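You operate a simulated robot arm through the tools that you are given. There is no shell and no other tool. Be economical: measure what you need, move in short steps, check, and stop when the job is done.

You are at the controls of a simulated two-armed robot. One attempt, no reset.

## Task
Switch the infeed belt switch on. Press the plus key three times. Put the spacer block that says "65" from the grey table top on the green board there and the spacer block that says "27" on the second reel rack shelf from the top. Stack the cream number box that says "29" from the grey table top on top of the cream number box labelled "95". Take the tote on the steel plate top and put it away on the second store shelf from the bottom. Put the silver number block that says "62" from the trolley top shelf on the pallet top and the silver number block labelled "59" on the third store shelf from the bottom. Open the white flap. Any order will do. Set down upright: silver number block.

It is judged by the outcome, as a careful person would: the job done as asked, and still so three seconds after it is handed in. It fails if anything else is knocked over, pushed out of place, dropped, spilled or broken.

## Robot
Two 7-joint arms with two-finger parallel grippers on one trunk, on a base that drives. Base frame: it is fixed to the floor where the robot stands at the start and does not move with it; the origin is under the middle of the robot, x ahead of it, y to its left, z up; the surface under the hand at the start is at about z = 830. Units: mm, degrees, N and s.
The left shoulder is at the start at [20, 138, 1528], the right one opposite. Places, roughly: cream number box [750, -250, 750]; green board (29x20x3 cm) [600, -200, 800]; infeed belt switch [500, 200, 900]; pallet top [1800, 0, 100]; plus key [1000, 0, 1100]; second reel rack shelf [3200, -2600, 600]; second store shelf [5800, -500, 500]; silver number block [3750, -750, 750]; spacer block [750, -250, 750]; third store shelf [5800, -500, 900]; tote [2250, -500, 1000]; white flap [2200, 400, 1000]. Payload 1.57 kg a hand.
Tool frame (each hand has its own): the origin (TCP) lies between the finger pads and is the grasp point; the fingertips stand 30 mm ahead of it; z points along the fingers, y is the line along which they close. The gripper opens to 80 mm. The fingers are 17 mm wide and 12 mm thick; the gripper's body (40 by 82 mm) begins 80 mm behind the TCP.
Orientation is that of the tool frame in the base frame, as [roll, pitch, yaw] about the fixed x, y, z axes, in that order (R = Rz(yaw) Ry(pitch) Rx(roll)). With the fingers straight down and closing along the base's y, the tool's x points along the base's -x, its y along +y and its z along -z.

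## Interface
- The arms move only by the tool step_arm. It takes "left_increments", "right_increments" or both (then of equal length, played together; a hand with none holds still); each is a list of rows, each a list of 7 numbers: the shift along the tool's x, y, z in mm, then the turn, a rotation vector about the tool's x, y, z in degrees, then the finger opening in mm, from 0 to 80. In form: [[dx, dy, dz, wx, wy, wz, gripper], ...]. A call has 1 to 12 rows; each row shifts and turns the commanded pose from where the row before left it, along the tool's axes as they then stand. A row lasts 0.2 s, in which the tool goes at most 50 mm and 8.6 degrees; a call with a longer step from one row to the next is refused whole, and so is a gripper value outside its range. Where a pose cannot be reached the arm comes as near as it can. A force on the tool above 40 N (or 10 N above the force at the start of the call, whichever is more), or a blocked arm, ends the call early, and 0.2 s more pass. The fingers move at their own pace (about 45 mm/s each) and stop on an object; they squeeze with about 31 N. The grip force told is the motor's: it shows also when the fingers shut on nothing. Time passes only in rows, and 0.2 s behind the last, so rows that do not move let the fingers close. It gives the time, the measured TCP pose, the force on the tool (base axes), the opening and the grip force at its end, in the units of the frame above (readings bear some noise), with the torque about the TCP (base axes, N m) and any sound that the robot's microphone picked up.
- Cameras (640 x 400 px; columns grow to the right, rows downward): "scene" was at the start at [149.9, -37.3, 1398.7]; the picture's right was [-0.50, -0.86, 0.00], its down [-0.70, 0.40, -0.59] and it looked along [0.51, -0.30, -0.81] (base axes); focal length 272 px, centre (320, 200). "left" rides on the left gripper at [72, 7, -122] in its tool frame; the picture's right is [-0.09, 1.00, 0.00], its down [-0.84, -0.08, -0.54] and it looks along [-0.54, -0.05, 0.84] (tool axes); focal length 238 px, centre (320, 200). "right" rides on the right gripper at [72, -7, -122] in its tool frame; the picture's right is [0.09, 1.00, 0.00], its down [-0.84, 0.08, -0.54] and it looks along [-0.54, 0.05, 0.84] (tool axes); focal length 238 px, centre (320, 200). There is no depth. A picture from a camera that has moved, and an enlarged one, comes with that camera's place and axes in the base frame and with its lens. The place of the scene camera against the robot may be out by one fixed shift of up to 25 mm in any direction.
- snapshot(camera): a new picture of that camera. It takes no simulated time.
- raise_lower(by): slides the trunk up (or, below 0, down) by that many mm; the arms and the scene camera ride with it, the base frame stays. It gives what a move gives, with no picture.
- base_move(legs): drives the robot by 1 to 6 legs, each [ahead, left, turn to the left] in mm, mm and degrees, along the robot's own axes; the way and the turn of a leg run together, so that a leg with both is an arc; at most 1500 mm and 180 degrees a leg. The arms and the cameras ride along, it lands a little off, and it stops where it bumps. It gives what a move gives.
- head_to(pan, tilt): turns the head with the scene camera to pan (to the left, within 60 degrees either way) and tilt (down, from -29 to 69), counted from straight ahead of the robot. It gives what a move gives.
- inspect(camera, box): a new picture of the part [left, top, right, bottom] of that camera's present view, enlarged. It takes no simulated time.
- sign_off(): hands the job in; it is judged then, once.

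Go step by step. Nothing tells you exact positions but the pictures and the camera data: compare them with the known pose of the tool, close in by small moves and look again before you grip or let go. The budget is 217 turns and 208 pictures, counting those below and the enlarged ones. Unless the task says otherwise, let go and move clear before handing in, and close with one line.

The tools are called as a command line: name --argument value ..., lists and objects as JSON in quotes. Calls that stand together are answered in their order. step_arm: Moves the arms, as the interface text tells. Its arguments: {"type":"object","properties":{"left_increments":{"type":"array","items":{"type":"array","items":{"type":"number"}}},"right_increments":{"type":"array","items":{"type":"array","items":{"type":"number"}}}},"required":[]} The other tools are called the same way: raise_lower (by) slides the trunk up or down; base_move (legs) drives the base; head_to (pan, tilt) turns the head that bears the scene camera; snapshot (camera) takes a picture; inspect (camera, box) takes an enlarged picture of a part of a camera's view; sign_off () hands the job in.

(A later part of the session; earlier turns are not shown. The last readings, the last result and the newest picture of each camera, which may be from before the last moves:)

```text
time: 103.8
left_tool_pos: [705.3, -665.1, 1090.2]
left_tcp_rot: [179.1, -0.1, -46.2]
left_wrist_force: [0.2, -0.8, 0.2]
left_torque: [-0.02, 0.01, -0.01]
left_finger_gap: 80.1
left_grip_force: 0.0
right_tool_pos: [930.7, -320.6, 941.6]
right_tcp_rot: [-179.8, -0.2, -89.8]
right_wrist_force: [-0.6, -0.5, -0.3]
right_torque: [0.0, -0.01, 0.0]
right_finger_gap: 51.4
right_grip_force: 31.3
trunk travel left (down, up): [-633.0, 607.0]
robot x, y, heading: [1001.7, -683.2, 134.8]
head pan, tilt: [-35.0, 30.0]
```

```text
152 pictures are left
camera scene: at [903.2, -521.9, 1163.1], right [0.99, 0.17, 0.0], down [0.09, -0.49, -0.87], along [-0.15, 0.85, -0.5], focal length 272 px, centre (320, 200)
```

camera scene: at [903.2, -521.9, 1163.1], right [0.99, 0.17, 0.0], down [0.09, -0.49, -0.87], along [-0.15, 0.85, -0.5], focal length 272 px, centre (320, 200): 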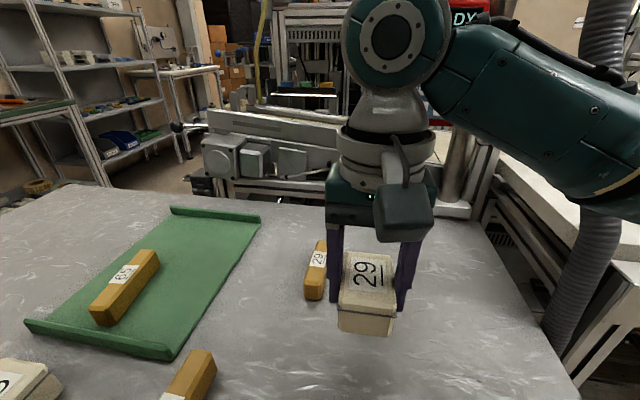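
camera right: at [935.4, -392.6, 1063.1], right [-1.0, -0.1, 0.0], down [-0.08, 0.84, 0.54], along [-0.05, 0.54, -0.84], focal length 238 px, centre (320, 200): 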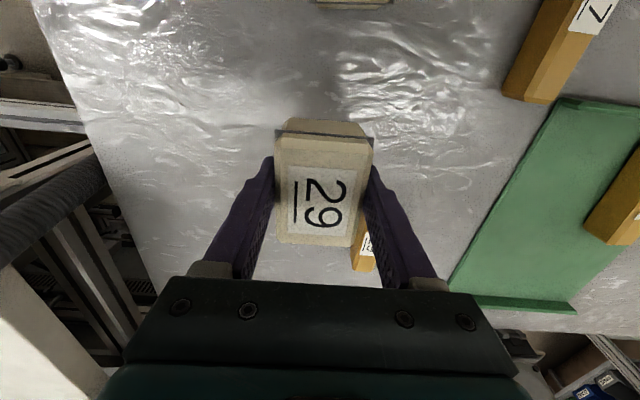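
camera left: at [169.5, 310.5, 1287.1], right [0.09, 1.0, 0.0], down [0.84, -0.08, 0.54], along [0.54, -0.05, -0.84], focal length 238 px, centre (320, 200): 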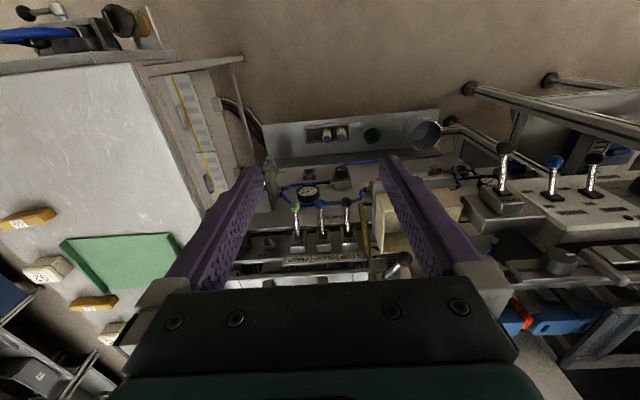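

Backing the robot off a little so the hand works at a comfortable reach over "95".

raise_lower --by 50

base_move --legs '[[-130, 0, 0]]'

step_arm --right_increments '[[0, 40, 0, 0, 0, 0, 20], [0, 40, 0, 0, 0, 0, 20], [0, 20, 0, 0, 0, 0, 20]]'

snapshot --camera "right"

head_to --pan -20 --tilt 45

snapshot --camera "scene"

```text
time: 104.7
left_tool_pos: [703.6, -666.3, 1138.8]
left_tcp_rot: [179.1, 0.0, -46.3]
left_wrist_force: [0.0, -0.3, 0.0]
left_torque: [-0.01, -0.01, -0.01]
left_finger_gap: 80.0
left_grip_force: 0.0
right_tool_pos: [930.7, -321.9, 989.3]
right_tcp_rot: [-179.7, -0.3, -90.1]
right_wrist_force: [-0.7, 0.0, -0.4]
right_torque: [0.0, -0.02, 0.04]
right_finger_gap: 51.3
right_grip_force: 31.0
trunk travel left (down, up): [-683.0, 557.0]
robot x, y, heading: [1001.3, -682.8, 135.0]
head pan, tilt: [-35.0, 30.0]
```

```text
time: 106.0
left_tool_pos: [795.1, -757.1, 1139.5]
left_tcp_rot: [179.1, -0.1, -46.3]
left_wrist_force: [-0.5, 0.4, 0.1]
left_torque: [0.01, 0.03, -0.01]
left_finger_gap: 79.9
left_grip_force: 0.0
right_tool_pos: [1021.4, -414.0, 990.4]
right_tcp_rot: [-179.8, -0.1, -90.0]
right_wrist_force: [0.6, -0.2, -0.9]
right_torque: [0.02, 0.01, 0.02]
right_finger_gap: 51.3
right_grip_force: 30.7
trunk travel left (down, up): [-683.0, 557.0]
robot x, y, heading: [1092.1, -775.7, 135.0]
head pan, tilt: [-35.0, 30.0]
```

```text
time: 106.8
left_tool_pos: [795.0, -757.3, 1140.3]
left_tcp_rot: [179.0, -0.1, -46.3]
left_wrist_force: [-1.0, -0.3, 0.5]
left_torque: [-0.01, 0.0, -0.01]
left_finger_gap: 80.0
left_grip_force: 0.0
right_tool_pos: [922.5, -413.7, 989.9]
right_tcp_rot: [-179.8, -0.2, -90.1]
right_wrist_force: [0.9, 0.1, -0.4]
right_torque: [0.0, -0.01, 0.04]
right_finger_gap: 51.5
right_grip_force: 31.4
trunk travel left (down, up): [-683.0, 557.0]
robot x, y, heading: [1094.6, -772.7, 134.8]
head pan, tilt: [-35.0, 30.0]
```

```text
151 pictures are left
camera right: at [926.9, -484.0, 1112.8], right [-1.0, -0.09, 0.0], down [-0.08, 0.84, 0.54], along [-0.05, 0.54, -0.84], focal length 238 px, centre (320, 200)
```

right: 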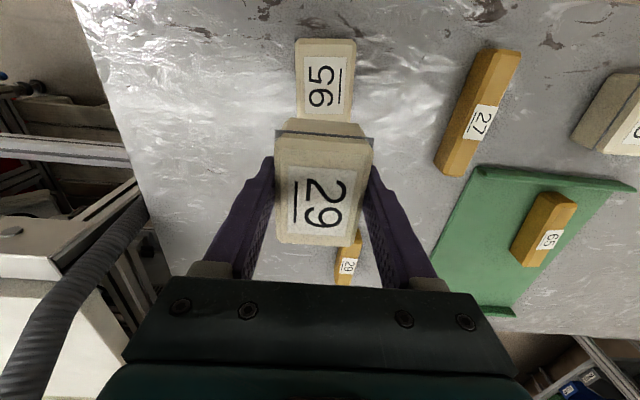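

```text
time: 107.6
left_tool_pos: [795.7, -758.1, 1139.4]
left_tcp_rot: [179.1, -0.1, -46.3]
left_wrist_force: [-0.3, 0.2, -0.2]
left_torque: [0.01, -0.01, 0.02]
left_finger_gap: 79.9
left_grip_force: 0.0
right_tool_pos: [922.6, -412.9, 988.6]
right_tcp_rot: [-179.8, -0.2, -90.0]
right_wrist_force: [0.2, -0.2, -1.1]
right_torque: [0.01, -0.03, -0.03]
right_finger_gap: 51.4
right_grip_force: 31.3
trunk travel left (down, up): [-683.0, 557.0]
robot x, y, heading: [1096.3, -771.5, 134.8]
head pan, tilt: [-20.0, 45.0]
```

```text
150 pictures are left
camera scene: at [976.2, -629.3, 1190.5], right [0.91, 0.42, 0.0], down [0.3, -0.64, -0.71], along [-0.3, 0.64, -0.71], focal length 272 px, centre (320, 200)
```

scene: 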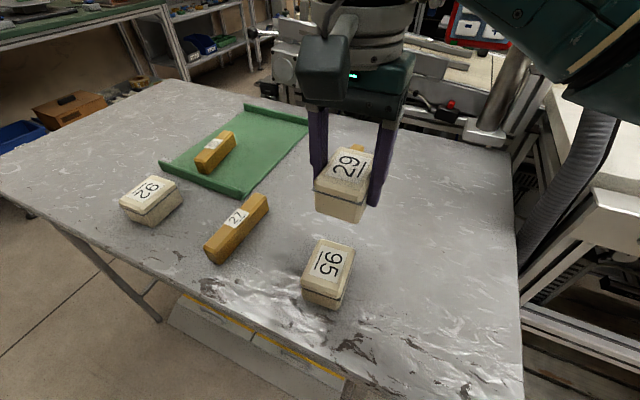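

"95" is at (922,-453); the held box must move 39 mm toward −y. Then descending in small steps.

step_arm --right_increments '[[20, 0, 0, 0, 0, 0, 20], [19.5, 0, 0, 0, 0, 0, 20], [0, 0, 25, 0, 0, 0, 20], [0, 0, 25, 0, 0, 0, 20]]'

snapshot --camera "right"

inspect --camera "scene" --box '[230, 160, 430, 330]'

```text
time: 108.6
left_tool_pos: [796.4, -756.5, 1140.8]
left_tcp_rot: [179.1, -0.1, -46.3]
left_wrist_force: [0.3, -0.4, -0.3]
left_torque: [0.0, -0.01, 0.0]
left_finger_gap: 79.8
left_grip_force: 0.1
right_tool_pos: [921.1, -454.4, 940.0]
right_tcp_rot: [-179.8, -0.2, -90.1]
right_wrist_force: [-1.0, -0.1, -0.4]
right_torque: [0.03, 0.02, 0.02]
right_finger_gap: 51.4
right_grip_force: 31.2
trunk travel left (down, up): [-683.0, 557.0]
robot x, y, heading: [1093.8, -770.9, 135.1]
head pan, tilt: [-20.0, 45.0]
```

```text
149 pictures are left
camera right: at [927.5, -525.0, 1062.6], right [-1.0, -0.09, 0.0], down [-0.08, 0.84, 0.54], along [-0.05, 0.54, -0.84], focal length 238 px, centre (320, 200)
```

right: 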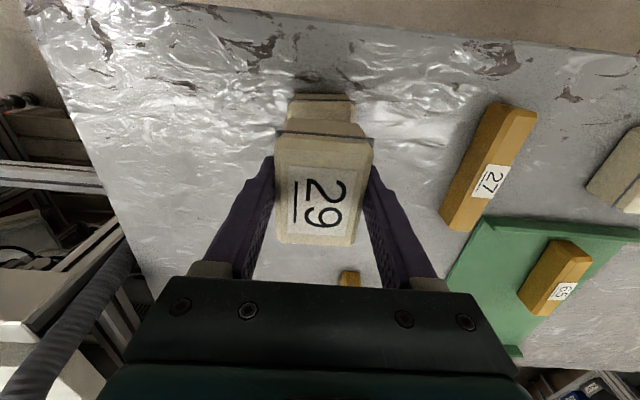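

```text
2.35 times, centred on (330, 245) of scene
camera zoom: at [976.2, -629.4, 1190.5], right [0.91, 0.42, 0.0], down [0.3, -0.64, -0.71], along [-0.3, 0.64, -0.71], focal length 640 px, centre (296, 94)
```

zoom: 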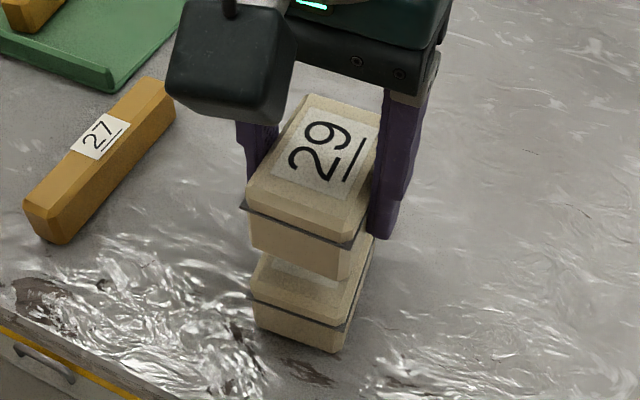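

Aligned. Lowering until contact.

step_arm --right_increments '[[0, 0, 8, 0, 0, 0, 20], [0, 0, 4, 0, 0, 0, 20], [0, 0, 4, 0, 0, 0, 20], [0, 0, 0, 0, 0, 0, 20]]'

inspect --camera "scene" --box '[230, 160, 430, 330]'

```text
time: 109.6
left_tool_pos: [795.7, -758.0, 1139.3]
left_tcp_rot: [179.1, -0.1, -46.3]
left_wrist_force: [1.1, -0.7, 0.1]
left_torque: [0.0, 0.0, -0.05]
left_finger_gap: 79.9
left_grip_force: 0.0
right_tool_pos: [922.4, -454.9, 924.1]
right_tcp_rot: [-179.8, -0.1, -89.9]
right_wrist_force: [0.0, 0.1, -1.1]
right_torque: [0.03, -0.01, 0.04]
right_finger_gap: 51.6
right_grip_force: 30.9
trunk travel left (down, up): [-683.0, 557.0]
robot x, y, heading: [1091.6, -773.6, 134.9]
head pan, tilt: [-20.0, 45.0]
```

```text
2.35 times, centred on (330, 245) of scene
camera zoom: at [976.2, -629.3, 1190.4], right [0.91, 0.42, 0.0], down [0.3, -0.64, -0.71], along [-0.3, 0.64, -0.71], focal length 640 px, centre (296, 94)
```

zoom: 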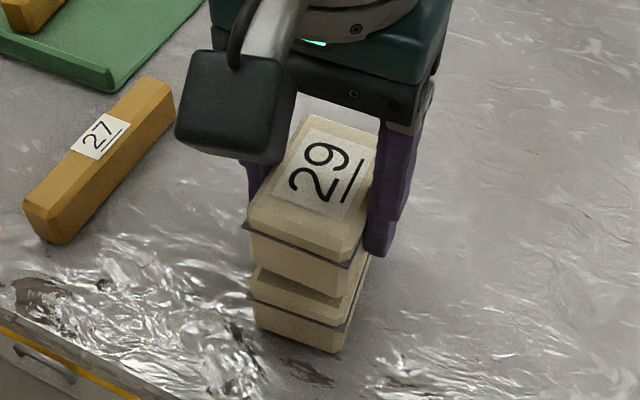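

step_arm --right_increments '[[0, 0, 3, 0, 0, 0, 20], [0, 0, 3, 0, 0, 0, 20], [0, 0, 2, 0, 0, 0, 20], [0, 0, 0, 0, 0, 0, 20]]'

inspect --camera "scene" --box '[230, 160, 430, 330]'

```text
time: 110.6
left_tool_pos: [796.3, -757.0, 1140.5]
left_tcp_rot: [179.2, -0.1, -46.3]
left_wrist_force: [-0.1, 0.8, -0.7]
left_torque: [-0.01, 0.0, 0.03]
left_finger_gap: 80.0
left_grip_force: 0.0
right_tool_pos: [921.0, -453.1, 917.0]
right_tcp_rot: [-179.9, -0.2, -89.9]
right_wrist_force: [5.0, -5.1, 26.3]
right_torque: [0.05, -0.25, -0.01]
right_finger_gap: 51.4
right_grip_force: 30.6
trunk travel left (down, up): [-683.0, 557.0]
robot x, y, heading: [1095.1, -778.8, 134.8]
head pan, tilt: [-20.0, 45.0]
```

```text
2.35 times, centred on (330, 245) of scene
camera zoom: at [976.3, -628.8, 1190.9], right [0.91, 0.42, 0.0], down [0.3, -0.64, -0.71], along [-0.3, 0.64, -0.71], focal length 640 px, centre (296, 94)
```

zoom: 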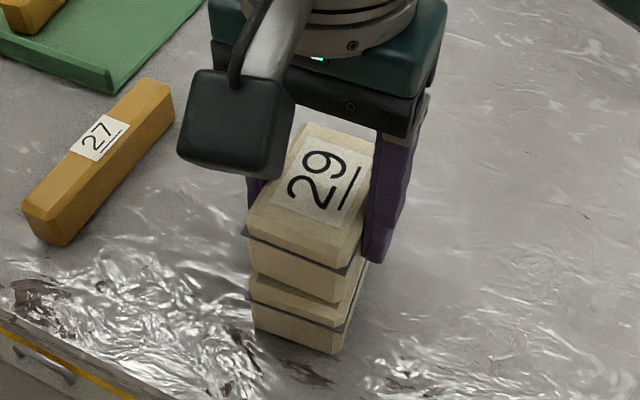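

Contact made. Easing off 1 mm, releasing and rising straight up.

step_arm --right_increments '[[0, 0, -1, 0, 0, 0, 20], [0, 0, 0, 0, 0, 0, 70], [0, 0, 0, 0, 0, 0, 70], [0, 0, 0, 0, 0, 0, 70], [0, 0, -20, 0, 0, 0, 70], [0, 0, -30, 0, 0, 0, 70], [0, 0, -30, 0, 0, 0, 70]]'

snapshot --camera "scene"

snapshot --camera "right"

```text
time: 112.2
left_tool_pos: [795.7, -757.5, 1139.3]
left_tcp_rot: [179.1, -0.1, -46.3]
left_wrist_force: [0.1, -0.5, 0.4]
left_torque: [0.04, 0.03, 0.01]
left_finger_gap: 80.1
left_grip_force: 0.1
right_tool_pos: [922.7, -453.3, 997.3]
right_tcp_rot: [-179.7, -0.2, -90.0]
right_wrist_force: [-0.1, -0.7, -0.3]
right_torque: [0.02, 0.03, -0.01]
right_finger_gap: 70.0
right_grip_force: 0.0
trunk travel left (down, up): [-683.0, 557.0]
robot x, y, heading: [1094.9, -771.4, 135.0]
head pan, tilt: [-20.0, 45.0]
```

```text
145 pictures are left
camera scene: at [976.2, -629.3, 1190.4], right [0.91, 0.42, 0.0], down [0.3, -0.64, -0.71], along [-0.3, 0.64, -0.71], focal length 272 px, centre (320, 200)
```

scene: 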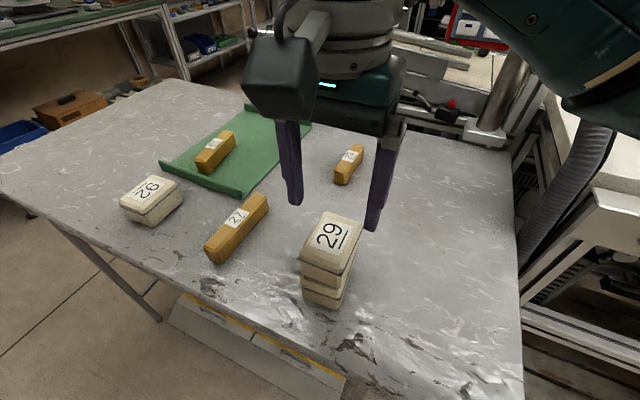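

```text
144 pictures are left
camera right: at [927.0, -524.8, 1120.8], right [-1.0, -0.09, 0.0], down [-0.08, 0.84, 0.54], along [-0.05, 0.54, -0.84], focal length 238 px, centre (320, 200)
```

right: 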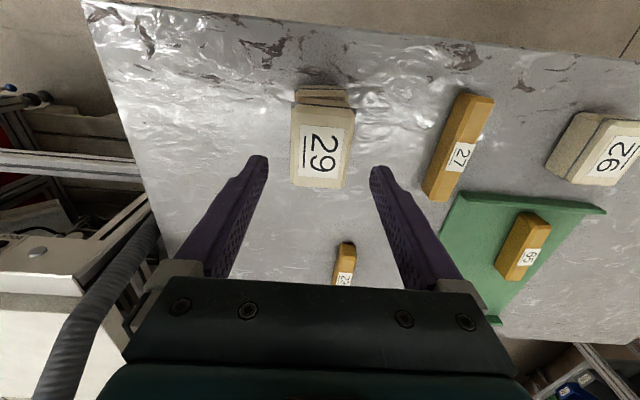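

The stack stands well. Next the "+" key: raise the trunk and tip the hand to point horizontally toward +y, fingers closed.

raise_lower --by 100

step_arm --right_increments '[[0, -20, 0, 0, -8.2, 0, 0], [0, -20, 0, 0, -8.2, 0, 0], [0, -20, 0, 0, -8.2, 0, 0], [0, -20, 0, 0, -8.2, 0, 0], [0, -20, 0, 0, -8.2, 0, 0], [0, 0, 0, 0, -8.2, 0, 0], [0, 0, 0, 0, -8.2, 0, 0], [0, 0, 0, 0, -8.2, 0, 0], [0, 0, 0, 0, -8.2, 0, 0], [0, 0, 0, 0, -8.2, 0, 0], [0, 0, 0, 0, -8, 0, 0]]'

snapshot --camera "right"

head_to --pan -30 --tilt 20

snapshot --camera "scene"

```text
time: 113.5
left_tool_pos: [796.5, -756.9, 1239.3]
left_tcp_rot: [179.2, -0.1, -46.3]
left_wrist_force: [0.6, -0.5, -0.6]
left_torque: [0.0, 0.0, -0.01]
left_finger_gap: 80.0
left_grip_force: 0.1
right_tool_pos: [921.2, -454.3, 1096.6]
right_tcp_rot: [-179.8, -0.1, -90.0]
right_wrist_force: [0.4, -0.1, 0.1]
right_torque: [0.02, -0.01, 0.02]
right_finger_gap: 70.2
right_grip_force: 0.2
trunk travel left (down, up): [-783.0, 457.0]
robot x, y, heading: [1098.3, -775.6, 134.9]
head pan, tilt: [-20.0, 45.0]
```

```text
time: 115.9
left_tool_pos: [795.6, -757.0, 1239.8]
left_tcp_rot: [179.1, -0.1, -46.4]
left_wrist_force: [0.7, 0.7, 0.5]
left_torque: [0.0, 0.01, 0.01]
left_finger_gap: 79.9
left_grip_force: 0.1
right_tool_pos: [961.3, -422.5, 1055.3]
right_tcp_rot: [-67.0, 89.1, 22.5]
right_wrist_force: [-0.2, -0.2, 0.3]
right_torque: [-0.03, 0.01, -0.04]
right_finger_gap: 0.0
right_grip_force: 20.6
right hand out of reach, approached as far as the arm can: row 7, 8, 9, 10, 11
trunk travel left (down, up): [-783.0, 457.0]
robot x, y, heading: [1089.6, -774.2, 134.7]
head pan, tilt: [-20.0, 45.0]
```

```text
143 pictures are left
camera right: at [966.8, -543.1, 983.4], right [-0.99, 0.01, -0.1], down [-0.09, -0.55, 0.83], along [-0.05, 0.84, 0.54], focal length 238 px, centre (320, 200)
```

right: 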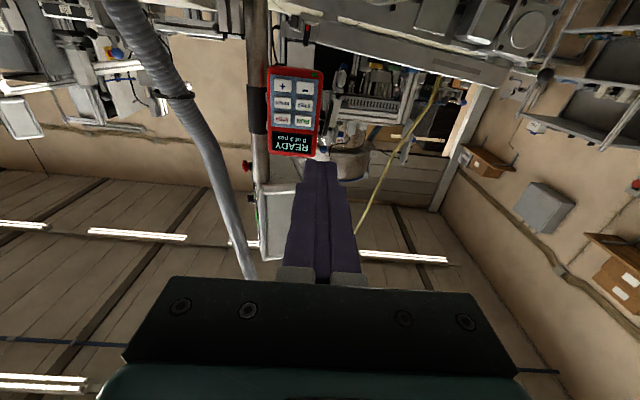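

```text
time: 116.8
left_tool_pos: [797.1, -757.9, 1238.8]
left_tcp_rot: [179.1, -0.1, -46.3]
left_wrist_force: [-0.5, 0.6, -0.9]
left_torque: [0.01, 0.01, -0.01]
left_finger_gap: 80.2
left_grip_force: 0.0
right_tool_pos: [957.3, -428.8, 1055.8]
right_tcp_rot: [-144.9, 89.6, -54.7]
right_wrist_force: [0.4, 0.6, 0.9]
right_torque: [0.0, 0.05, 0.03]
right_finger_gap: 0.0
right_grip_force: 21.3
trunk travel left (down, up): [-783.0, 457.0]
robot x, y, heading: [1095.5, -774.3, 135.1]
head pan, tilt: [-30.0, 20.0]
```

```text
142 pictures are left
camera scene: at [986.5, -613.1, 1329.0], right [0.97, 0.26, 0.0], down [0.09, -0.33, -0.94], along [-0.24, 0.91, -0.34], focal length 272 px, centre (320, 200)
```

scene: 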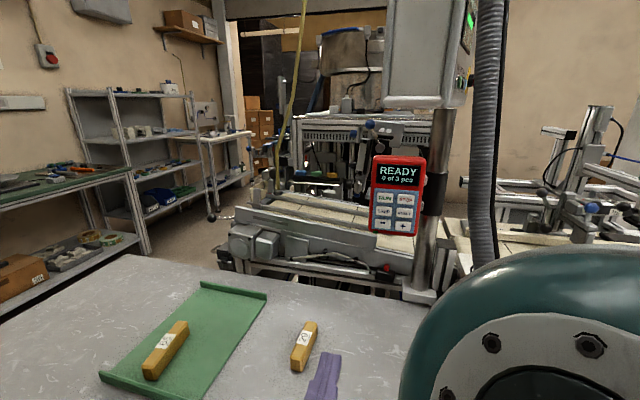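

"+" key located at about (1037,-16,1060). Positioning: raise hand, move robot slightly closer, lower trunk.

step_arm --right_increments '[[-35, -25, 0, 0, 0, 0, 0], [-35, -25, 0, 0, 0, 0, 0], [-35, -25, 0, 0, 0, 0, 0], [-15, -25, 0, 0, 0, 0, 0]]'

base_move --legs '[[83, -33, 0]]'

raise_lower --by -120

snapshot --camera "right"

```text
time: 117.8
left_tool_pos: [795.8, -756.8, 1239.8]
left_tcp_rot: [179.1, -0.2, -46.3]
left_wrist_force: [-0.1, -0.4, 1.1]
left_torque: [0.0, 0.02, 0.01]
left_finger_gap: 80.0
left_grip_force: 0.1
right_tool_pos: [956.3, -409.5, 1065.0]
right_tcp_rot: [-132.0, 89.7, -42.2]
right_wrist_force: [0.0, 0.8, 0.6]
right_torque: [-0.03, 0.0, -0.02]
right_finger_gap: 0.0
right_grip_force: 21.2
right hand out of reach, approached as far as the arm can: row 1, 2, 3, 4
trunk travel left (down, up): [-783.0, 457.0]
robot x, y, heading: [1093.5, -775.1, 134.6]
head pan, tilt: [-30.0, 20.0]
```

```text
time: 118.9
left_tool_pos: [759.7, -676.0, 1239.9]
left_tcp_rot: [179.1, 0.0, -46.3]
left_wrist_force: [0.1, 0.8, -0.7]
left_torque: [0.01, -0.01, -0.02]
left_finger_gap: 79.9
left_grip_force: 0.1
right_tool_pos: [919.8, -328.4, 1065.2]
right_tcp_rot: [-134.3, 89.6, -44.4]
right_wrist_force: [-0.3, 0.5, 0.3]
right_torque: [-0.04, 0.0, -0.02]
right_finger_gap: 0.1
right_grip_force: 21.1
trunk travel left (down, up): [-783.0, 457.0]
robot x, y, heading: [1056.1, -692.9, 135.0]
head pan, tilt: [-30.0, 20.0]
```

```text
time: 119.7
left_tool_pos: [761.0, -674.6, 1191.0]
left_tcp_rot: [179.1, -0.1, -46.3]
left_wrist_force: [0.0, 0.3, 0.1]
left_torque: [0.06, -0.02, 0.01]
left_finger_gap: 79.9
left_grip_force: 0.0
right_tool_pos: [918.8, -330.2, 1022.7]
right_tcp_rot: [-23.7, 89.6, 66.1]
right_wrist_force: [8.7, -6.1, 39.6]
right_torque: [-5.87, -0.77, 1.2]
right_finger_gap: 0.0
right_grip_force: 21.2
trunk travel left (down, up): [-734.0, 506.0]
robot x, y, heading: [1062.4, -691.1, 134.8]
head pan, tilt: [-30.0, 20.0]
stopped: the force on the tool passed its limit at 89 N (the readings are from after the stop); the commanded pose is now the measured one
```

```text
141 pictures are left
camera right: at [924.6, -449.4, 949.2], right [-1.0, 0.01, -0.1], down [-0.08, -0.55, 0.83], along [-0.05, 0.84, 0.55], focal length 238 px, centre (320, 200)
```

right: 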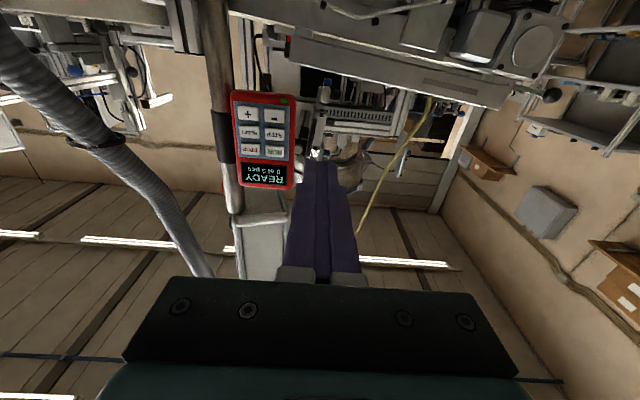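

The hand hadn't risen as planned and its camera pressed on something, likely the stack. Raising at once and checking.

raise_lower --by 60

head_to --pan 5 --tilt 60

snapshot --camera "scene"

```text
time: 120.7
left_tool_pos: [762.1, -675.8, 1250.5]
left_tcp_rot: [179.1, -0.1, -46.3]
left_wrist_force: [-0.8, 0.5, 0.4]
left_torque: [0.0, 0.01, 0.02]
left_finger_gap: 80.1
left_grip_force: 0.1
right_tool_pos: [919.3, -329.9, 1080.1]
right_tcp_rot: [-47.6, 89.7, 42.3]
right_wrist_force: [-0.3, 0.1, -1.0]
right_torque: [0.01, -0.02, 0.0]
right_finger_gap: 0.0
right_grip_force: 20.8
trunk travel left (down, up): [-794.0, 446.0]
robot x, y, heading: [1060.7, -690.8, 134.8]
head pan, tilt: [-30.0, 20.0]
```

```text
time: 121.7
left_tool_pos: [760.2, -676.2, 1251.2]
left_tcp_rot: [179.2, -0.2, -46.4]
left_wrist_force: [0.1, 0.0, 0.0]
left_torque: [0.01, 0.01, 0.01]
left_finger_gap: 79.9
left_grip_force: 0.0
right_tool_pos: [918.5, -328.4, 1079.3]
right_tcp_rot: [-45.3, 89.6, 44.4]
right_wrist_force: [-0.1, -0.1, -0.6]
right_torque: [0.01, 0.04, 0.01]
right_finger_gap: 0.0
right_grip_force: 20.9
trunk travel left (down, up): [-794.0, 446.0]
robot x, y, heading: [1057.9, -691.7, 134.6]
head pan, tilt: [5.0, 60.0]
```

```text
140 pictures are left
camera scene: at [924.5, -578.4, 1282.2], right [0.65, 0.76, 0.0], down [0.66, -0.56, -0.5], along [-0.38, 0.32, -0.87], focal length 272 px, centre (320, 200)
```

scene: 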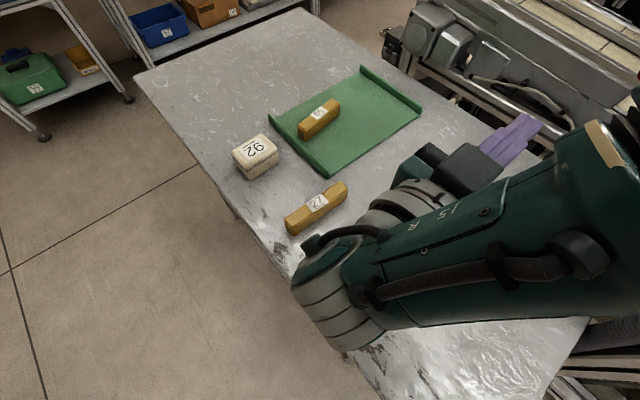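

The arm hides the stack; moving the hand carefully forward and to +x at this height to see.

step_arm --right_increments '[[0, -30, 20, 0, 0, 0, 0], [0, -30, 20, 0, 0, 0, 0], [0, -30, 20, 0, 0, 0, 0], [0, -30, 20, 0, 0, 0, 0]]'

snapshot --camera "scene"

snapshot --camera "left"

```text
time: 122.7
left_tool_pos: [760.6, -675.6, 1250.7]
left_tcp_rot: [179.1, 0.0, -46.3]
left_wrist_force: [-0.2, -0.6, 0.4]
left_torque: [0.03, -0.04, -0.03]
left_finger_gap: 79.9
left_grip_force: 0.1
right_tool_pos: [1020.5, -247.6, 1062.2]
right_tcp_rot: [-55.5, 89.7, 34.2]
right_wrist_force: [0.5, 0.1, 0.5]
right_torque: [-0.03, 0.01, -0.01]
right_finger_gap: 0.1
right_grip_force: 21.4
right hand out of reach, approached as far as the arm can: row 1, 2, 3
trunk travel left (down, up): [-794.0, 446.0]
robot x, y, heading: [1059.3, -689.3, 134.9]
head pan, tilt: [5.0, 60.0]
```

```text
139 pictures are left
camera scene: at [924.5, -578.5, 1282.1], right [0.64, 0.76, 0.0], down [0.66, -0.56, -0.5], along [-0.38, 0.32, -0.87], focal length 272 px, centre (320, 200)
```

scene: 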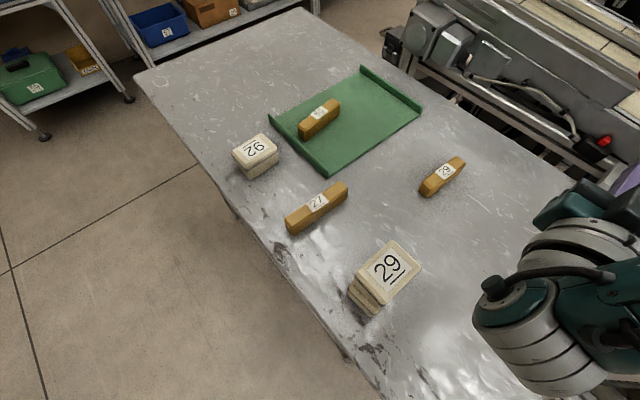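

```text
138 pictures are left
camera left: at [807.0, -730.4, 1373.3], right [-0.78, -0.62, 0.02], down [-0.52, 0.67, 0.54], along [-0.35, 0.41, -0.84], focal length 238 px, centre (320, 200)
```

left: 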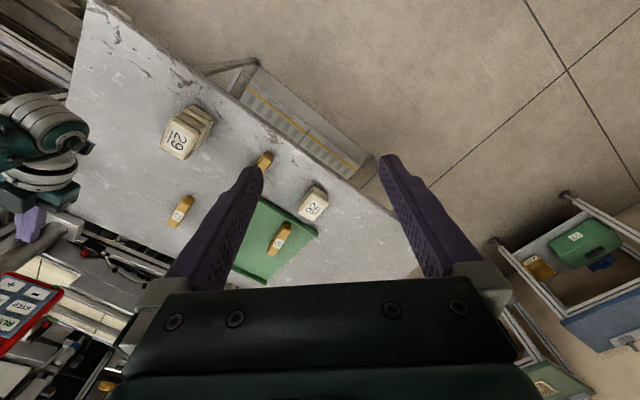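

inspect --camera "scene" --box '[320, 220, 450, 330]'

inspect --camera "left" --box '[140, 80, 260, 180]'

```text
3.64 times, centred on (385, 275) of scene
camera zoom: at [924.5, -578.5, 1282.1], right [0.64, 0.76, 0.0], down [0.66, -0.56, -0.5], along [-0.38, 0.32, -0.87], focal length 989 px, centre (84, -73)
```

zoom: 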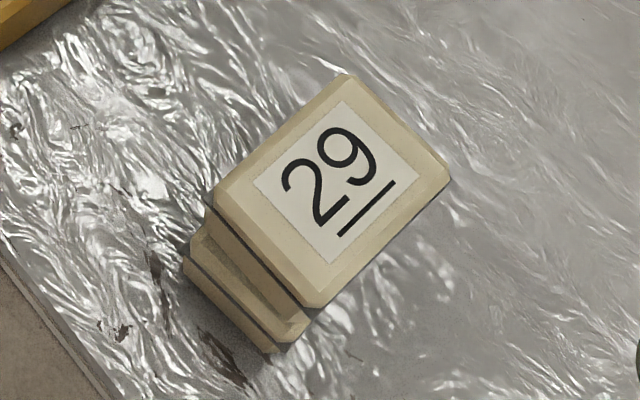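

```text
4.00 times, centred on (200, 130) of left
camera zoom: at [807.0, -730.4, 1373.3], right [-0.78, -0.62, 0.02], down [-0.52, 0.67, 0.54], along [-0.35, 0.41, -0.84], focal length 953 px, centre (800, 480)
```

zoom: 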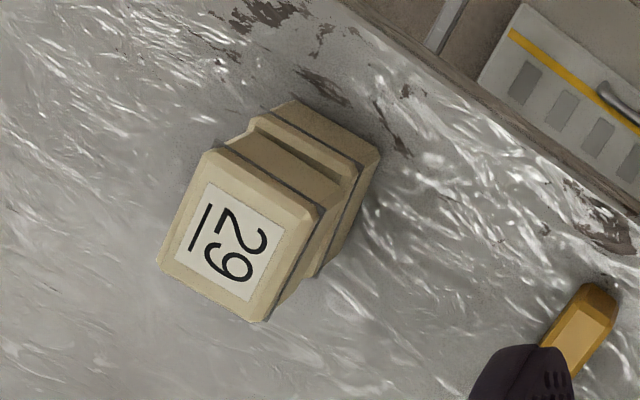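

Stack is intact. Now with the hand clear of it (x≈1020), I lower the trunk and then raise the hand step by step.

raise_lower --by -100

step_arm --right_increments '[[-33, -5, 0, 0, 0, 0, 0], [-33, -5, 0, 0, 0, 0, 0], [-32, -5, 0, 0, 0, 0, 0]]'

```text
time: 124.1
left_tool_pos: [760.9, -676.6, 1151.5]
left_tcp_rot: [179.1, -0.1, -46.3]
left_wrist_force: [0.2, -0.4, -0.4]
left_torque: [-0.01, 0.01, 0.0]
left_finger_gap: 80.0
left_grip_force: 0.0
right_tool_pos: [1020.3, -247.3, 963.4]
right_tcp_rot: [-51.0, 89.6, 38.8]
right_wrist_force: [-0.5, -0.2, -0.3]
right_torque: [-0.04, 0.0, -0.03]
right_finger_gap: 0.1
right_grip_force: 21.2
trunk travel left (down, up): [-694.0, 546.0]
robot x, y, heading: [1060.2, -696.4, 134.6]
head pan, tilt: [5.0, 60.0]
```

```text
time: 124.9
left_tool_pos: [761.5, -674.8, 1151.7]
left_tcp_rot: [179.1, -0.1, -46.3]
left_wrist_force: [0.4, 1.2, -0.5]
left_torque: [-0.05, -0.01, 0.01]
left_finger_gap: 79.9
left_grip_force: 0.0
right_tool_pos: [1011.2, -201.3, 1027.1]
right_tcp_rot: [-60.2, 89.8, 29.6]
right_wrist_force: [0.5, 0.0, 0.7]
right_torque: [0.02, -0.01, -0.03]
right_finger_gap: 0.0
right_grip_force: 21.0
right hand out of reach, approached as far as the arm can: row 1, 2, 3
trunk travel left (down, up): [-694.0, 546.0]
robot x, y, heading: [1061.3, -690.3, 134.7]
head pan, tilt: [5.0, 60.0]
```

step_arm --right_increments '[[-11, -8, 30, 0, 0, 0, 0], [-11, -8, 30, 0, 0, 0, 0], [-11, -8, 30, 0, 0, 0, 0]]'

snapshot --camera "right"

head_to --pan -30 --tilt 20

snapshot --camera "scene"

```text
time: 125.7
left_tool_pos: [760.8, -675.3, 1150.5]
left_tcp_rot: [179.1, -0.1, -46.3]
left_wrist_force: [0.4, 0.0, -0.2]
left_torque: [0.0, -0.01, 0.0]
left_finger_gap: 80.0
left_grip_force: 0.1
right_tool_pos: [1036.2, -110.1, 1059.7]
right_tcp_rot: [-49.8, 89.5, 39.9]
right_wrist_force: [0.2, 0.3, -1.5]
right_torque: [0.01, 0.0, 0.0]
right_finger_gap: 0.0
right_grip_force: 21.0
trunk travel left (down, up): [-694.0, 546.0]
robot x, y, heading: [1060.7, -693.8, 135.3]
head pan, tilt: [5.0, 60.0]
```

```text
135 pictures are left
camera right: at [1040.9, -230.9, 988.8], right [-1.0, 0.0, -0.1], down [-0.08, -0.55, 0.83], along [-0.05, 0.84, 0.54], focal length 238 px, centre (320, 200)
```

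right: 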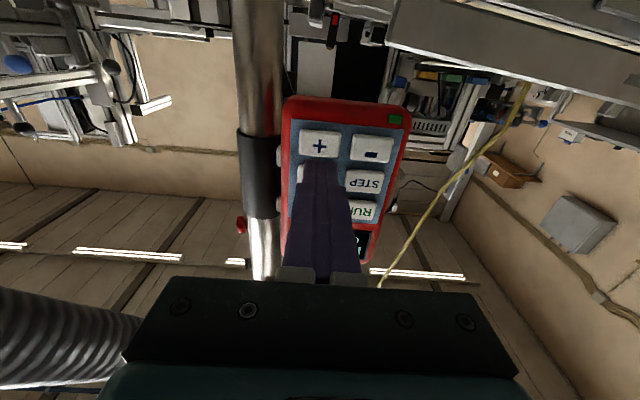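

```text
time: 126.7
left_tool_pos: [760.4, -675.4, 1150.1]
left_tcp_rot: [179.2, -0.2, -46.4]
left_wrist_force: [-0.5, -0.3, -0.3]
left_torque: [-0.01, 0.03, 0.01]
left_finger_gap: 79.9
left_grip_force: 0.0
right_tool_pos: [1036.1, -110.9, 1059.7]
right_tcp_rot: [-49.8, 89.7, 40.1]
right_wrist_force: [0.1, 0.7, 0.4]
right_torque: [0.02, -0.02, 0.01]
right_finger_gap: 0.0
right_grip_force: 20.8
trunk travel left (down, up): [-694.0, 546.0]
robot x, y, heading: [1060.2, -690.9, 134.8]
head pan, tilt: [-30.0, 20.0]
```

```text
134 pictures are left
camera scene: at [951.5, -531.5, 1240.2], right [0.97, 0.26, 0.0], down [0.09, -0.33, -0.94], along [-0.24, 0.91, -0.34], focal length 272 px, centre (320, 200)
```

scene: 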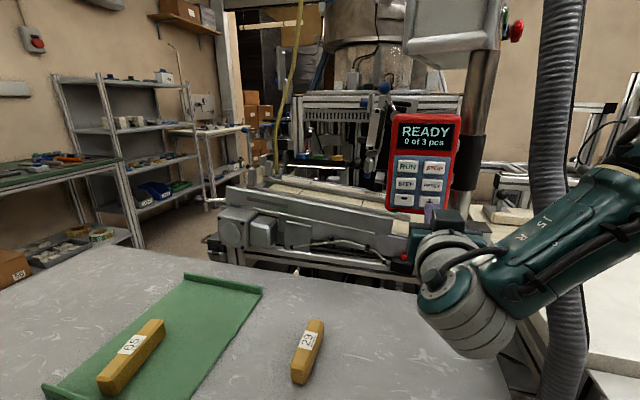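

Tip is just in front of the "+" key. Advancing 20 mm and looking.

step_arm --right_increments '[[-2, 0, 12, 0, 0, 0, 0], [-1, 0, 12, 0, 0, 0, 0]]'

snapshot --camera "right"

inspect --camera "scene" --box '[370, 100, 530, 250]'

```text
time: 127.3
left_tool_pos: [761.4, -675.9, 1150.8]
left_tcp_rot: [179.1, -0.1, -46.3]
left_wrist_force: [0.3, 0.3, -0.1]
left_torque: [-0.01, 0.0, 0.02]
left_finger_gap: 80.0
left_grip_force: 0.1
right_tool_pos: [1035.6, -87.2, 1063.1]
right_tcp_rot: [-54.6, 89.7, 35.1]
right_wrist_force: [-0.3, -0.2, 0.7]
right_torque: [0.04, -0.03, 0.03]
right_finger_gap: 0.1
right_grip_force: 20.9
trunk travel left (down, up): [-694.0, 546.0]
robot x, y, heading: [1062.2, -688.0, 134.8]
head pan, tilt: [-30.0, 20.0]
```

```text
133 pictures are left
camera right: at [1040.7, -207.2, 991.9], right [-1.0, 0.0, -0.1], down [-0.08, -0.54, 0.83], along [-0.05, 0.84, 0.54], focal length 238 px, centre (320, 200)
```

right: 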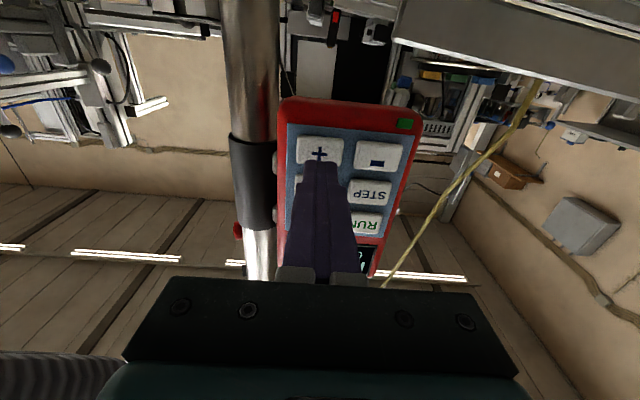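

```text
2.67 times, centred on (450, 175) of scene
camera zoom: at [951.6, -531.4, 1240.3], right [0.97, 0.26, 0.0], down [0.09, -0.33, -0.94], along [-0.24, 0.91, -0.34], focal length 725 px, centre (-27, 267)
```

zoom: 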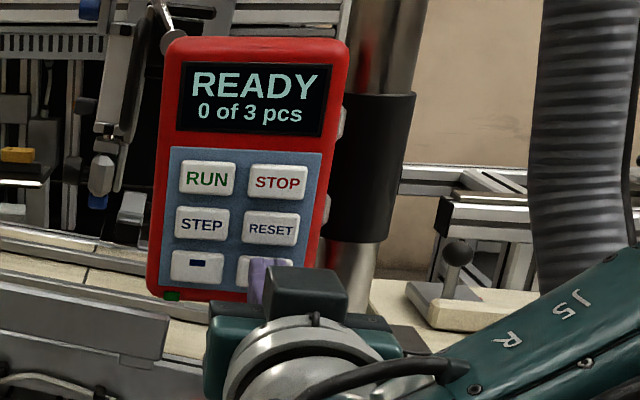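

Tip lines up with "+" (surface near y≈-45). Pressing gently.

step_arm --right_increments '[[2, 0, 4, 0, 0, 0, 0], [0, 0, 4, 0, 0, 0, 0], [0, 0, 3, 0, 0, 0, 0], [0, 0, 2, 0, 0, 0, 0]]'

inspect --camera "scene" --box '[370, 100, 530, 250]'

```text
time: 128.3
left_tool_pos: [761.4, -676.8, 1150.9]
left_tcp_rot: [178.9, -0.1, -46.3]
left_wrist_force: [-0.1, 0.1, -1.1]
left_torque: [-0.01, 0.02, 0.03]
left_finger_gap: 80.2
left_grip_force: 0.1
right_tool_pos: [1033.7, -73.4, 1062.7]
right_tcp_rot: [-57.3, 89.7, 32.4]
right_wrist_force: [0.3, -2.4, -1.0]
right_torque: [-0.02, 0.0, 0.02]
right_finger_gap: 0.2
right_grip_force: 21.5
trunk travel left (down, up): [-694.0, 546.0]
robot x, y, heading: [1062.7, -693.8, 134.8]
head pan, tilt: [-30.0, 20.0]
heard: click
```

```text
2.67 times, centred on (450, 175) of scene
camera zoom: at [951.6, -531.8, 1240.2], right [0.97, 0.26, 0.0], down [0.09, -0.33, -0.94], along [-0.24, 0.91, -0.34], focal length 725 px, centre (-27, 267)
```

zoom: 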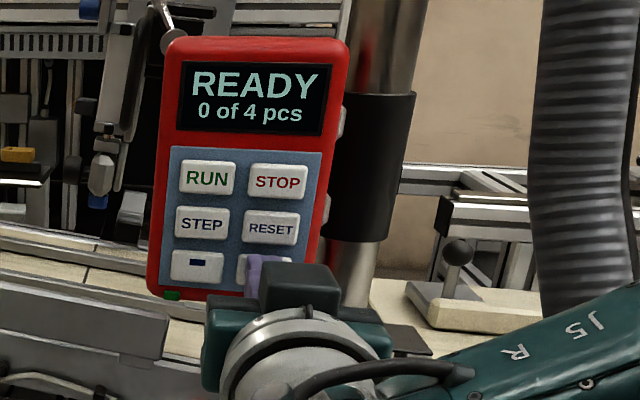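

One press registered ("0 of 4"). Backing off and pressing again.

step_arm --right_increments '[[0, 0, -8, 0, 0, 0, 0], [0, 0, -7, 0, 0, 0, 0], [0, 0, 0, 0, 0, 0, 0], [0, 0, 8, 0, 0, 0, 0], [0, 0, 4, 0, 0, 0, 0], [0, 0, 3, 0, 0, 0, 0]]'

inspect --camera "scene" --box '[370, 100, 530, 250]'

```text
time: 129.7
left_tool_pos: [761.7, -676.3, 1151.0]
left_tcp_rot: [179.0, -0.1, -46.2]
left_wrist_force: [-0.7, 0.3, -0.3]
left_torque: [0.0, 0.01, 0.04]
left_finger_gap: 79.9
left_grip_force: 0.0
right_tool_pos: [1035.2, -73.7, 1062.2]
right_tcp_rot: [-48.8, 89.6, 41.0]
right_wrist_force: [-0.1, -2.8, 1.1]
right_torque: [0.01, 0.0, 0.0]
right_finger_gap: 0.0
right_grip_force: 20.9
trunk travel left (down, up): [-694.0, 546.0]
robot x, y, heading: [1060.1, -692.4, 134.8]
head pan, tilt: [-30.0, 20.0]
heard: click
```

```text
2.67 times, centred on (450, 175) of scene
camera zoom: at [951.6, -531.7, 1240.2], right [0.97, 0.26, 0.0], down [0.09, -0.33, -0.94], along [-0.24, 0.91, -0.34], focal length 725 px, centre (-27, 267)
```

zoom: 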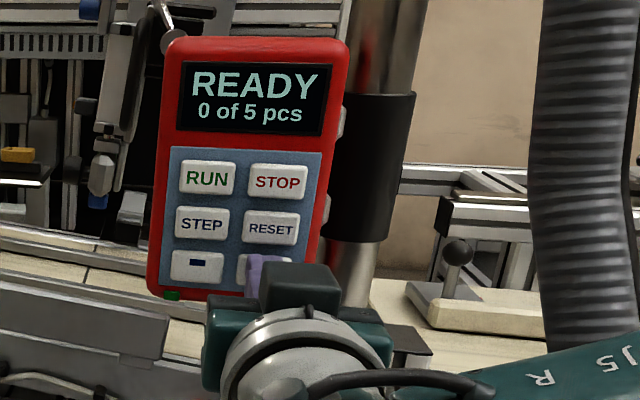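

Two presses. One more, then back away.

step_arm --right_increments '[[0, 0, -8, 0, 0, 0, 0], [0, 0, -7, 0, 0, 0, 0], [0, 0, 0, 0, 0, 0, 0], [0, 0, 8, 0, 0, 0, 0], [0, 0, 4, 0, 0, 0, 0], [0, 0, 3, 0, 0, 0, 0]]'

step_arm --right_increments '[[0, 0, -10, 0, 0, 0, 0], [0, 0, -20, 0, 0, 0, 0], [0, 0, -30, 0, 0, 0, 0]]'

snapshot --camera "scene"

```text
time: 131.1
left_tool_pos: [760.5, -675.4, 1150.6]
left_tcp_rot: [179.1, -0.1, -46.3]
left_wrist_force: [-0.7, -0.2, 0.4]
left_torque: [-0.01, -0.02, -0.02]
left_finger_gap: 80.0
left_grip_force: 0.0
right_tool_pos: [1033.5, -75.0, 1062.3]
right_tcp_rot: [-51.8, 89.8, 38.0]
right_wrist_force: [1.2, -2.7, 1.3]
right_torque: [-0.03, 0.0, -0.03]
right_finger_gap: 0.0
right_grip_force: 21.3
trunk travel left (down, up): [-694.0, 546.0]
robot x, y, heading: [1059.0, -694.4, 134.9]
head pan, tilt: [-30.0, 20.0]
heard: click
```

```text
time: 131.9
left_tool_pos: [760.2, -675.3, 1150.8]
left_tcp_rot: [179.2, -0.2, -46.3]
left_wrist_force: [0.3, 0.0, -0.5]
left_torque: [-0.02, -0.01, 0.01]
left_finger_gap: 80.1
left_grip_force: 0.0
right_tool_pos: [1034.6, -133.3, 1063.6]
right_tcp_rot: [-57.1, 89.7, 32.6]
right_wrist_force: [0.6, 0.3, -0.8]
right_torque: [-0.02, -0.02, -0.02]
right_finger_gap: 0.1
right_grip_force: 20.9
trunk travel left (down, up): [-694.0, 546.0]
robot x, y, heading: [1061.0, -695.0, 134.8]
head pan, tilt: [-30.0, 20.0]
```

```text
129 pictures are left
camera scene: at [951.6, -531.5, 1240.3], right [0.97, 0.26, 0.0], down [0.09, -0.33, -0.94], along [-0.24, 0.91, -0.34], focal length 272 px, centre (320, 200)
```

scene: 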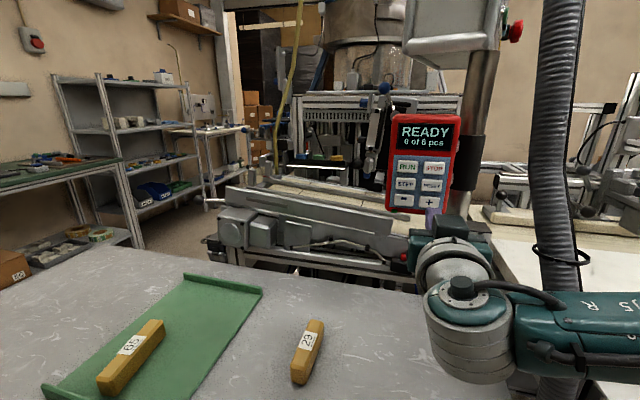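

Display shows "0 of 6 pcs" — three presses done. Now moving straight away from the table, then positioning for spacer "27".

base_move --legs '[[-230, 230, 0], [0, 0, -45], [0, 420, 0]]'

step_arm --right_increments '[[0, 0, -20, 0, 8.2, 0, 30], [0, 0, -20, 0, 8.2, 0, 60], [0, 0, 0, 0, 8.2, 0, 80], [0, 0, 0, 0, 8.2, 0, 80], [0, 0, 0, 0, 8.2, 0, 80], [0, 0, 0, 0, 8.2, 0, 80], [0, 0, 0, 0, 8.2, 0, 80], [0, 0, 0, 0, 8.2, 0, 80], [0, 0, 0, 0, 8.2, 0, 80], [0, 0, 0, 0, 8.2, 0, 80], [0, 0, 0, 0, 8, 0, 80]]'

head_to --pan -10 --tilt 40

snapshot --camera "scene"

```text
time: 138.4
left_tool_pos: [430.8, -795.0, 1150.6]
left_tcp_rot: [179.1, -0.1, -91.0]
left_wrist_force: [0.6, 0.5, 0.9]
left_torque: [0.0, 0.0, -0.02]
left_finger_gap: 80.1
left_grip_force: 0.1
right_tool_pos: [1007.0, -603.0, 1062.5]
right_tcp_rot: [-50.4, 89.7, -5.3]
right_wrist_force: [0.0, -0.7, -0.2]
right_torque: [-0.02, 0.02, 0.01]
right_finger_gap: 0.1
right_grip_force: 21.6
trunk travel left (down, up): [-694.0, 546.0]
robot x, y, heading: [634.9, -1015.9, 89.9]
head pan, tilt: [-30.0, 20.0]
```

```text
time: 140.8
left_tool_pos: [431.4, -795.8, 1149.9]
left_tcp_rot: [179.1, -0.1, -90.9]
left_wrist_force: [-1.0, -0.2, -0.6]
left_torque: [0.03, 0.02, -0.04]
left_finger_gap: 80.3
left_grip_force: 0.1
right_tool_pos: [978.5, -630.4, 1065.7]
right_tcp_rot: [-179.9, 0.0, -135.0]
right_wrist_force: [0.8, 0.5, 0.7]
right_torque: [0.02, -0.01, 0.02]
right_finger_gap: 79.9
right_grip_force: 0.1
trunk travel left (down, up): [-694.0, 546.0]
robot x, y, heading: [633.7, -1014.1, 89.9]
head pan, tilt: [-30.0, 20.0]
```

```text
time: 141.6
left_tool_pos: [429.9, -795.7, 1150.5]
left_tcp_rot: [179.1, -0.1, -91.0]
left_wrist_force: [-0.8, 0.0, 0.2]
left_torque: [-0.02, -0.03, 0.0]
left_finger_gap: 80.0
left_grip_force: 0.1
right_tool_pos: [979.4, -629.8, 1064.5]
right_tcp_rot: [-179.8, 0.1, -135.0]
right_wrist_force: [0.3, 0.4, -0.1]
right_torque: [0.0, 0.01, -0.04]
right_finger_gap: 80.1
right_grip_force: 0.1
trunk travel left (down, up): [-694.0, 546.0]
robot x, y, heading: [627.2, -1017.5, 90.0]
head pan, tilt: [-10.0, 40.0]
```

```text
128 pictures are left
camera scene: at [632.4, -833.9, 1208.9], right [0.99, -0.17, 0.0], down [-0.11, -0.63, -0.77], along [0.13, 0.76, -0.64], focal length 272 px, centre (320, 200)
```

scene: 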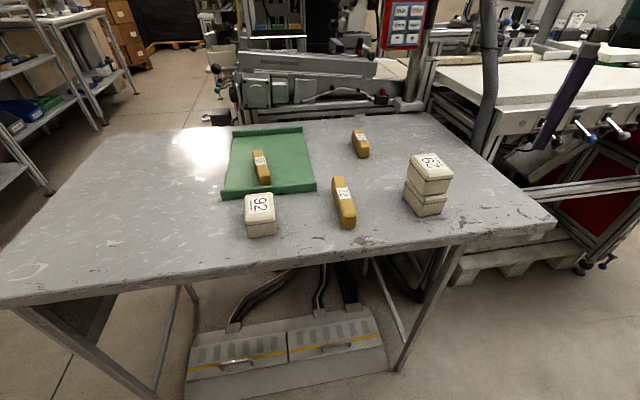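

base_move --legs '[[165, 0, 0]]'

step_arm --right_increments '[[26, 34.5, 0, 0, 0, 0, 80], [26, 34.5, 0, 0, 0, 0, 80], [26, 34.5, 0, 0, 0, 0, 80], [26, 34.5, 0, 0, 0, 0, 80], [26, 34.5, 0, 0, 0, 0, 80], [0, 0, 0, 0, 0, -7.5, 80], [0, 0, 0, 0, 0, -7.5, 80], [0, 0, 0, 0, 0, -7.5, 80], [0, 0, 0, 0, 0, -7.5, 80], [0, 0, 0, 0, 0, -7.5, 80], [0, 0, 0, 0, 0, -7.5, 80]]'

snapshot --camera "right"

```text
time: 143.0
left_tool_pos: [431.0, -631.0, 1150.5]
left_tcp_rot: [179.1, 0.0, -91.0]
left_wrist_force: [0.3, -0.3, 0.3]
left_torque: [0.01, 0.0, 0.0]
left_finger_gap: 79.6
left_grip_force: 0.1
right_tool_pos: [978.8, -466.0, 1065.3]
right_tcp_rot: [-179.8, 0.2, -135.0]
right_wrist_force: [-0.1, -0.3, -0.4]
right_torque: [-0.01, -0.01, -0.02]
right_finger_gap: 80.0
right_grip_force: 0.1
trunk travel left (down, up): [-694.0, 546.0]
robot x, y, heading: [630.8, -856.1, 90.1]
head pan, tilt: [-10.0, 40.0]
```

```text
time: 145.4
left_tool_pos: [430.9, -631.1, 1151.0]
left_tcp_rot: [179.0, -0.1, -91.0]
left_wrist_force: [0.1, -0.3, -0.4]
left_torque: [0.01, 0.0, -0.02]
left_finger_gap: 80.0
left_grip_force: 0.0
right_tool_pos: [764.0, -436.0, 1063.9]
right_tcp_rot: [-179.6, -0.1, -89.8]
right_wrist_force: [-0.3, -0.2, -0.1]
right_torque: [-0.02, 0.0, -0.01]
right_finger_gap: 79.8
right_grip_force: 0.1
trunk travel left (down, up): [-694.0, 546.0]
robot x, y, heading: [634.0, -853.1, 89.9]
head pan, tilt: [-10.0, 40.0]
```

```text
127 pictures are left
camera right: at [770.0, -507.1, 1186.4], right [-1.0, -0.1, -0.01], down [-0.08, 0.84, 0.54], along [-0.05, 0.54, -0.84], focal length 238 px, centre (320, 200)
```

right: 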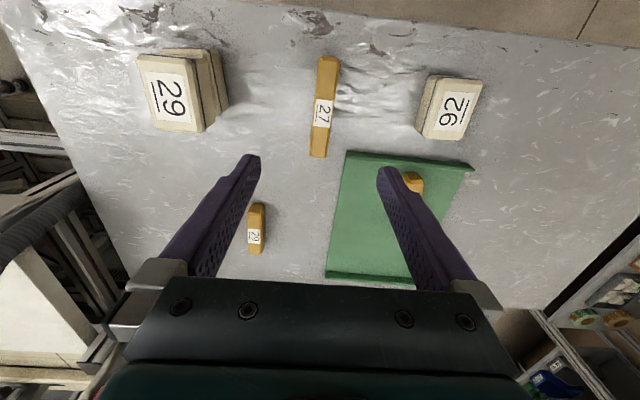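

Centred over "27". Descending.

step_arm --right_increments '[[0, 4, 45, 0, 0, 0, 70], [0, 0, 45, 0, 0, 0, 70], [0, 0, 45, 0, 0, 0, 70], [0, 0, 40, 0, 0, 0, 60]]'

snapshot --camera "right"

```text
time: 146.4
left_tool_pos: [429.8, -631.1, 1149.6]
left_tcp_rot: [179.1, -0.1, -91.0]
left_wrist_force: [0.1, 0.1, -1.2]
left_torque: [-0.02, 0.03, -0.01]
left_finger_gap: 79.8
left_grip_force: 0.1
right_tool_pos: [760.9, -435.8, 888.6]
right_tcp_rot: [-179.8, 0.1, -89.9]
right_wrist_force: [0.0, 0.9, 0.2]
right_torque: [0.02, 0.01, 0.01]
right_finger_gap: 60.2
right_grip_force: 0.0
trunk travel left (down, up): [-694.0, 546.0]
robot x, y, heading: [627.4, -853.7, 90.2]
head pan, tilt: [-10.0, 40.0]
```

```text
126 pictures are left
camera right: at [765.8, -507.1, 1011.2], right [-1.0, -0.09, 0.0], down [-0.08, 0.84, 0.54], along [-0.05, 0.54, -0.84], focal length 238 px, centre (320, 200)
```

right: 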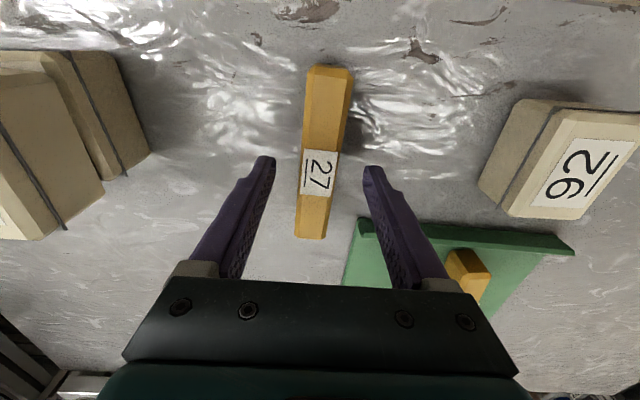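

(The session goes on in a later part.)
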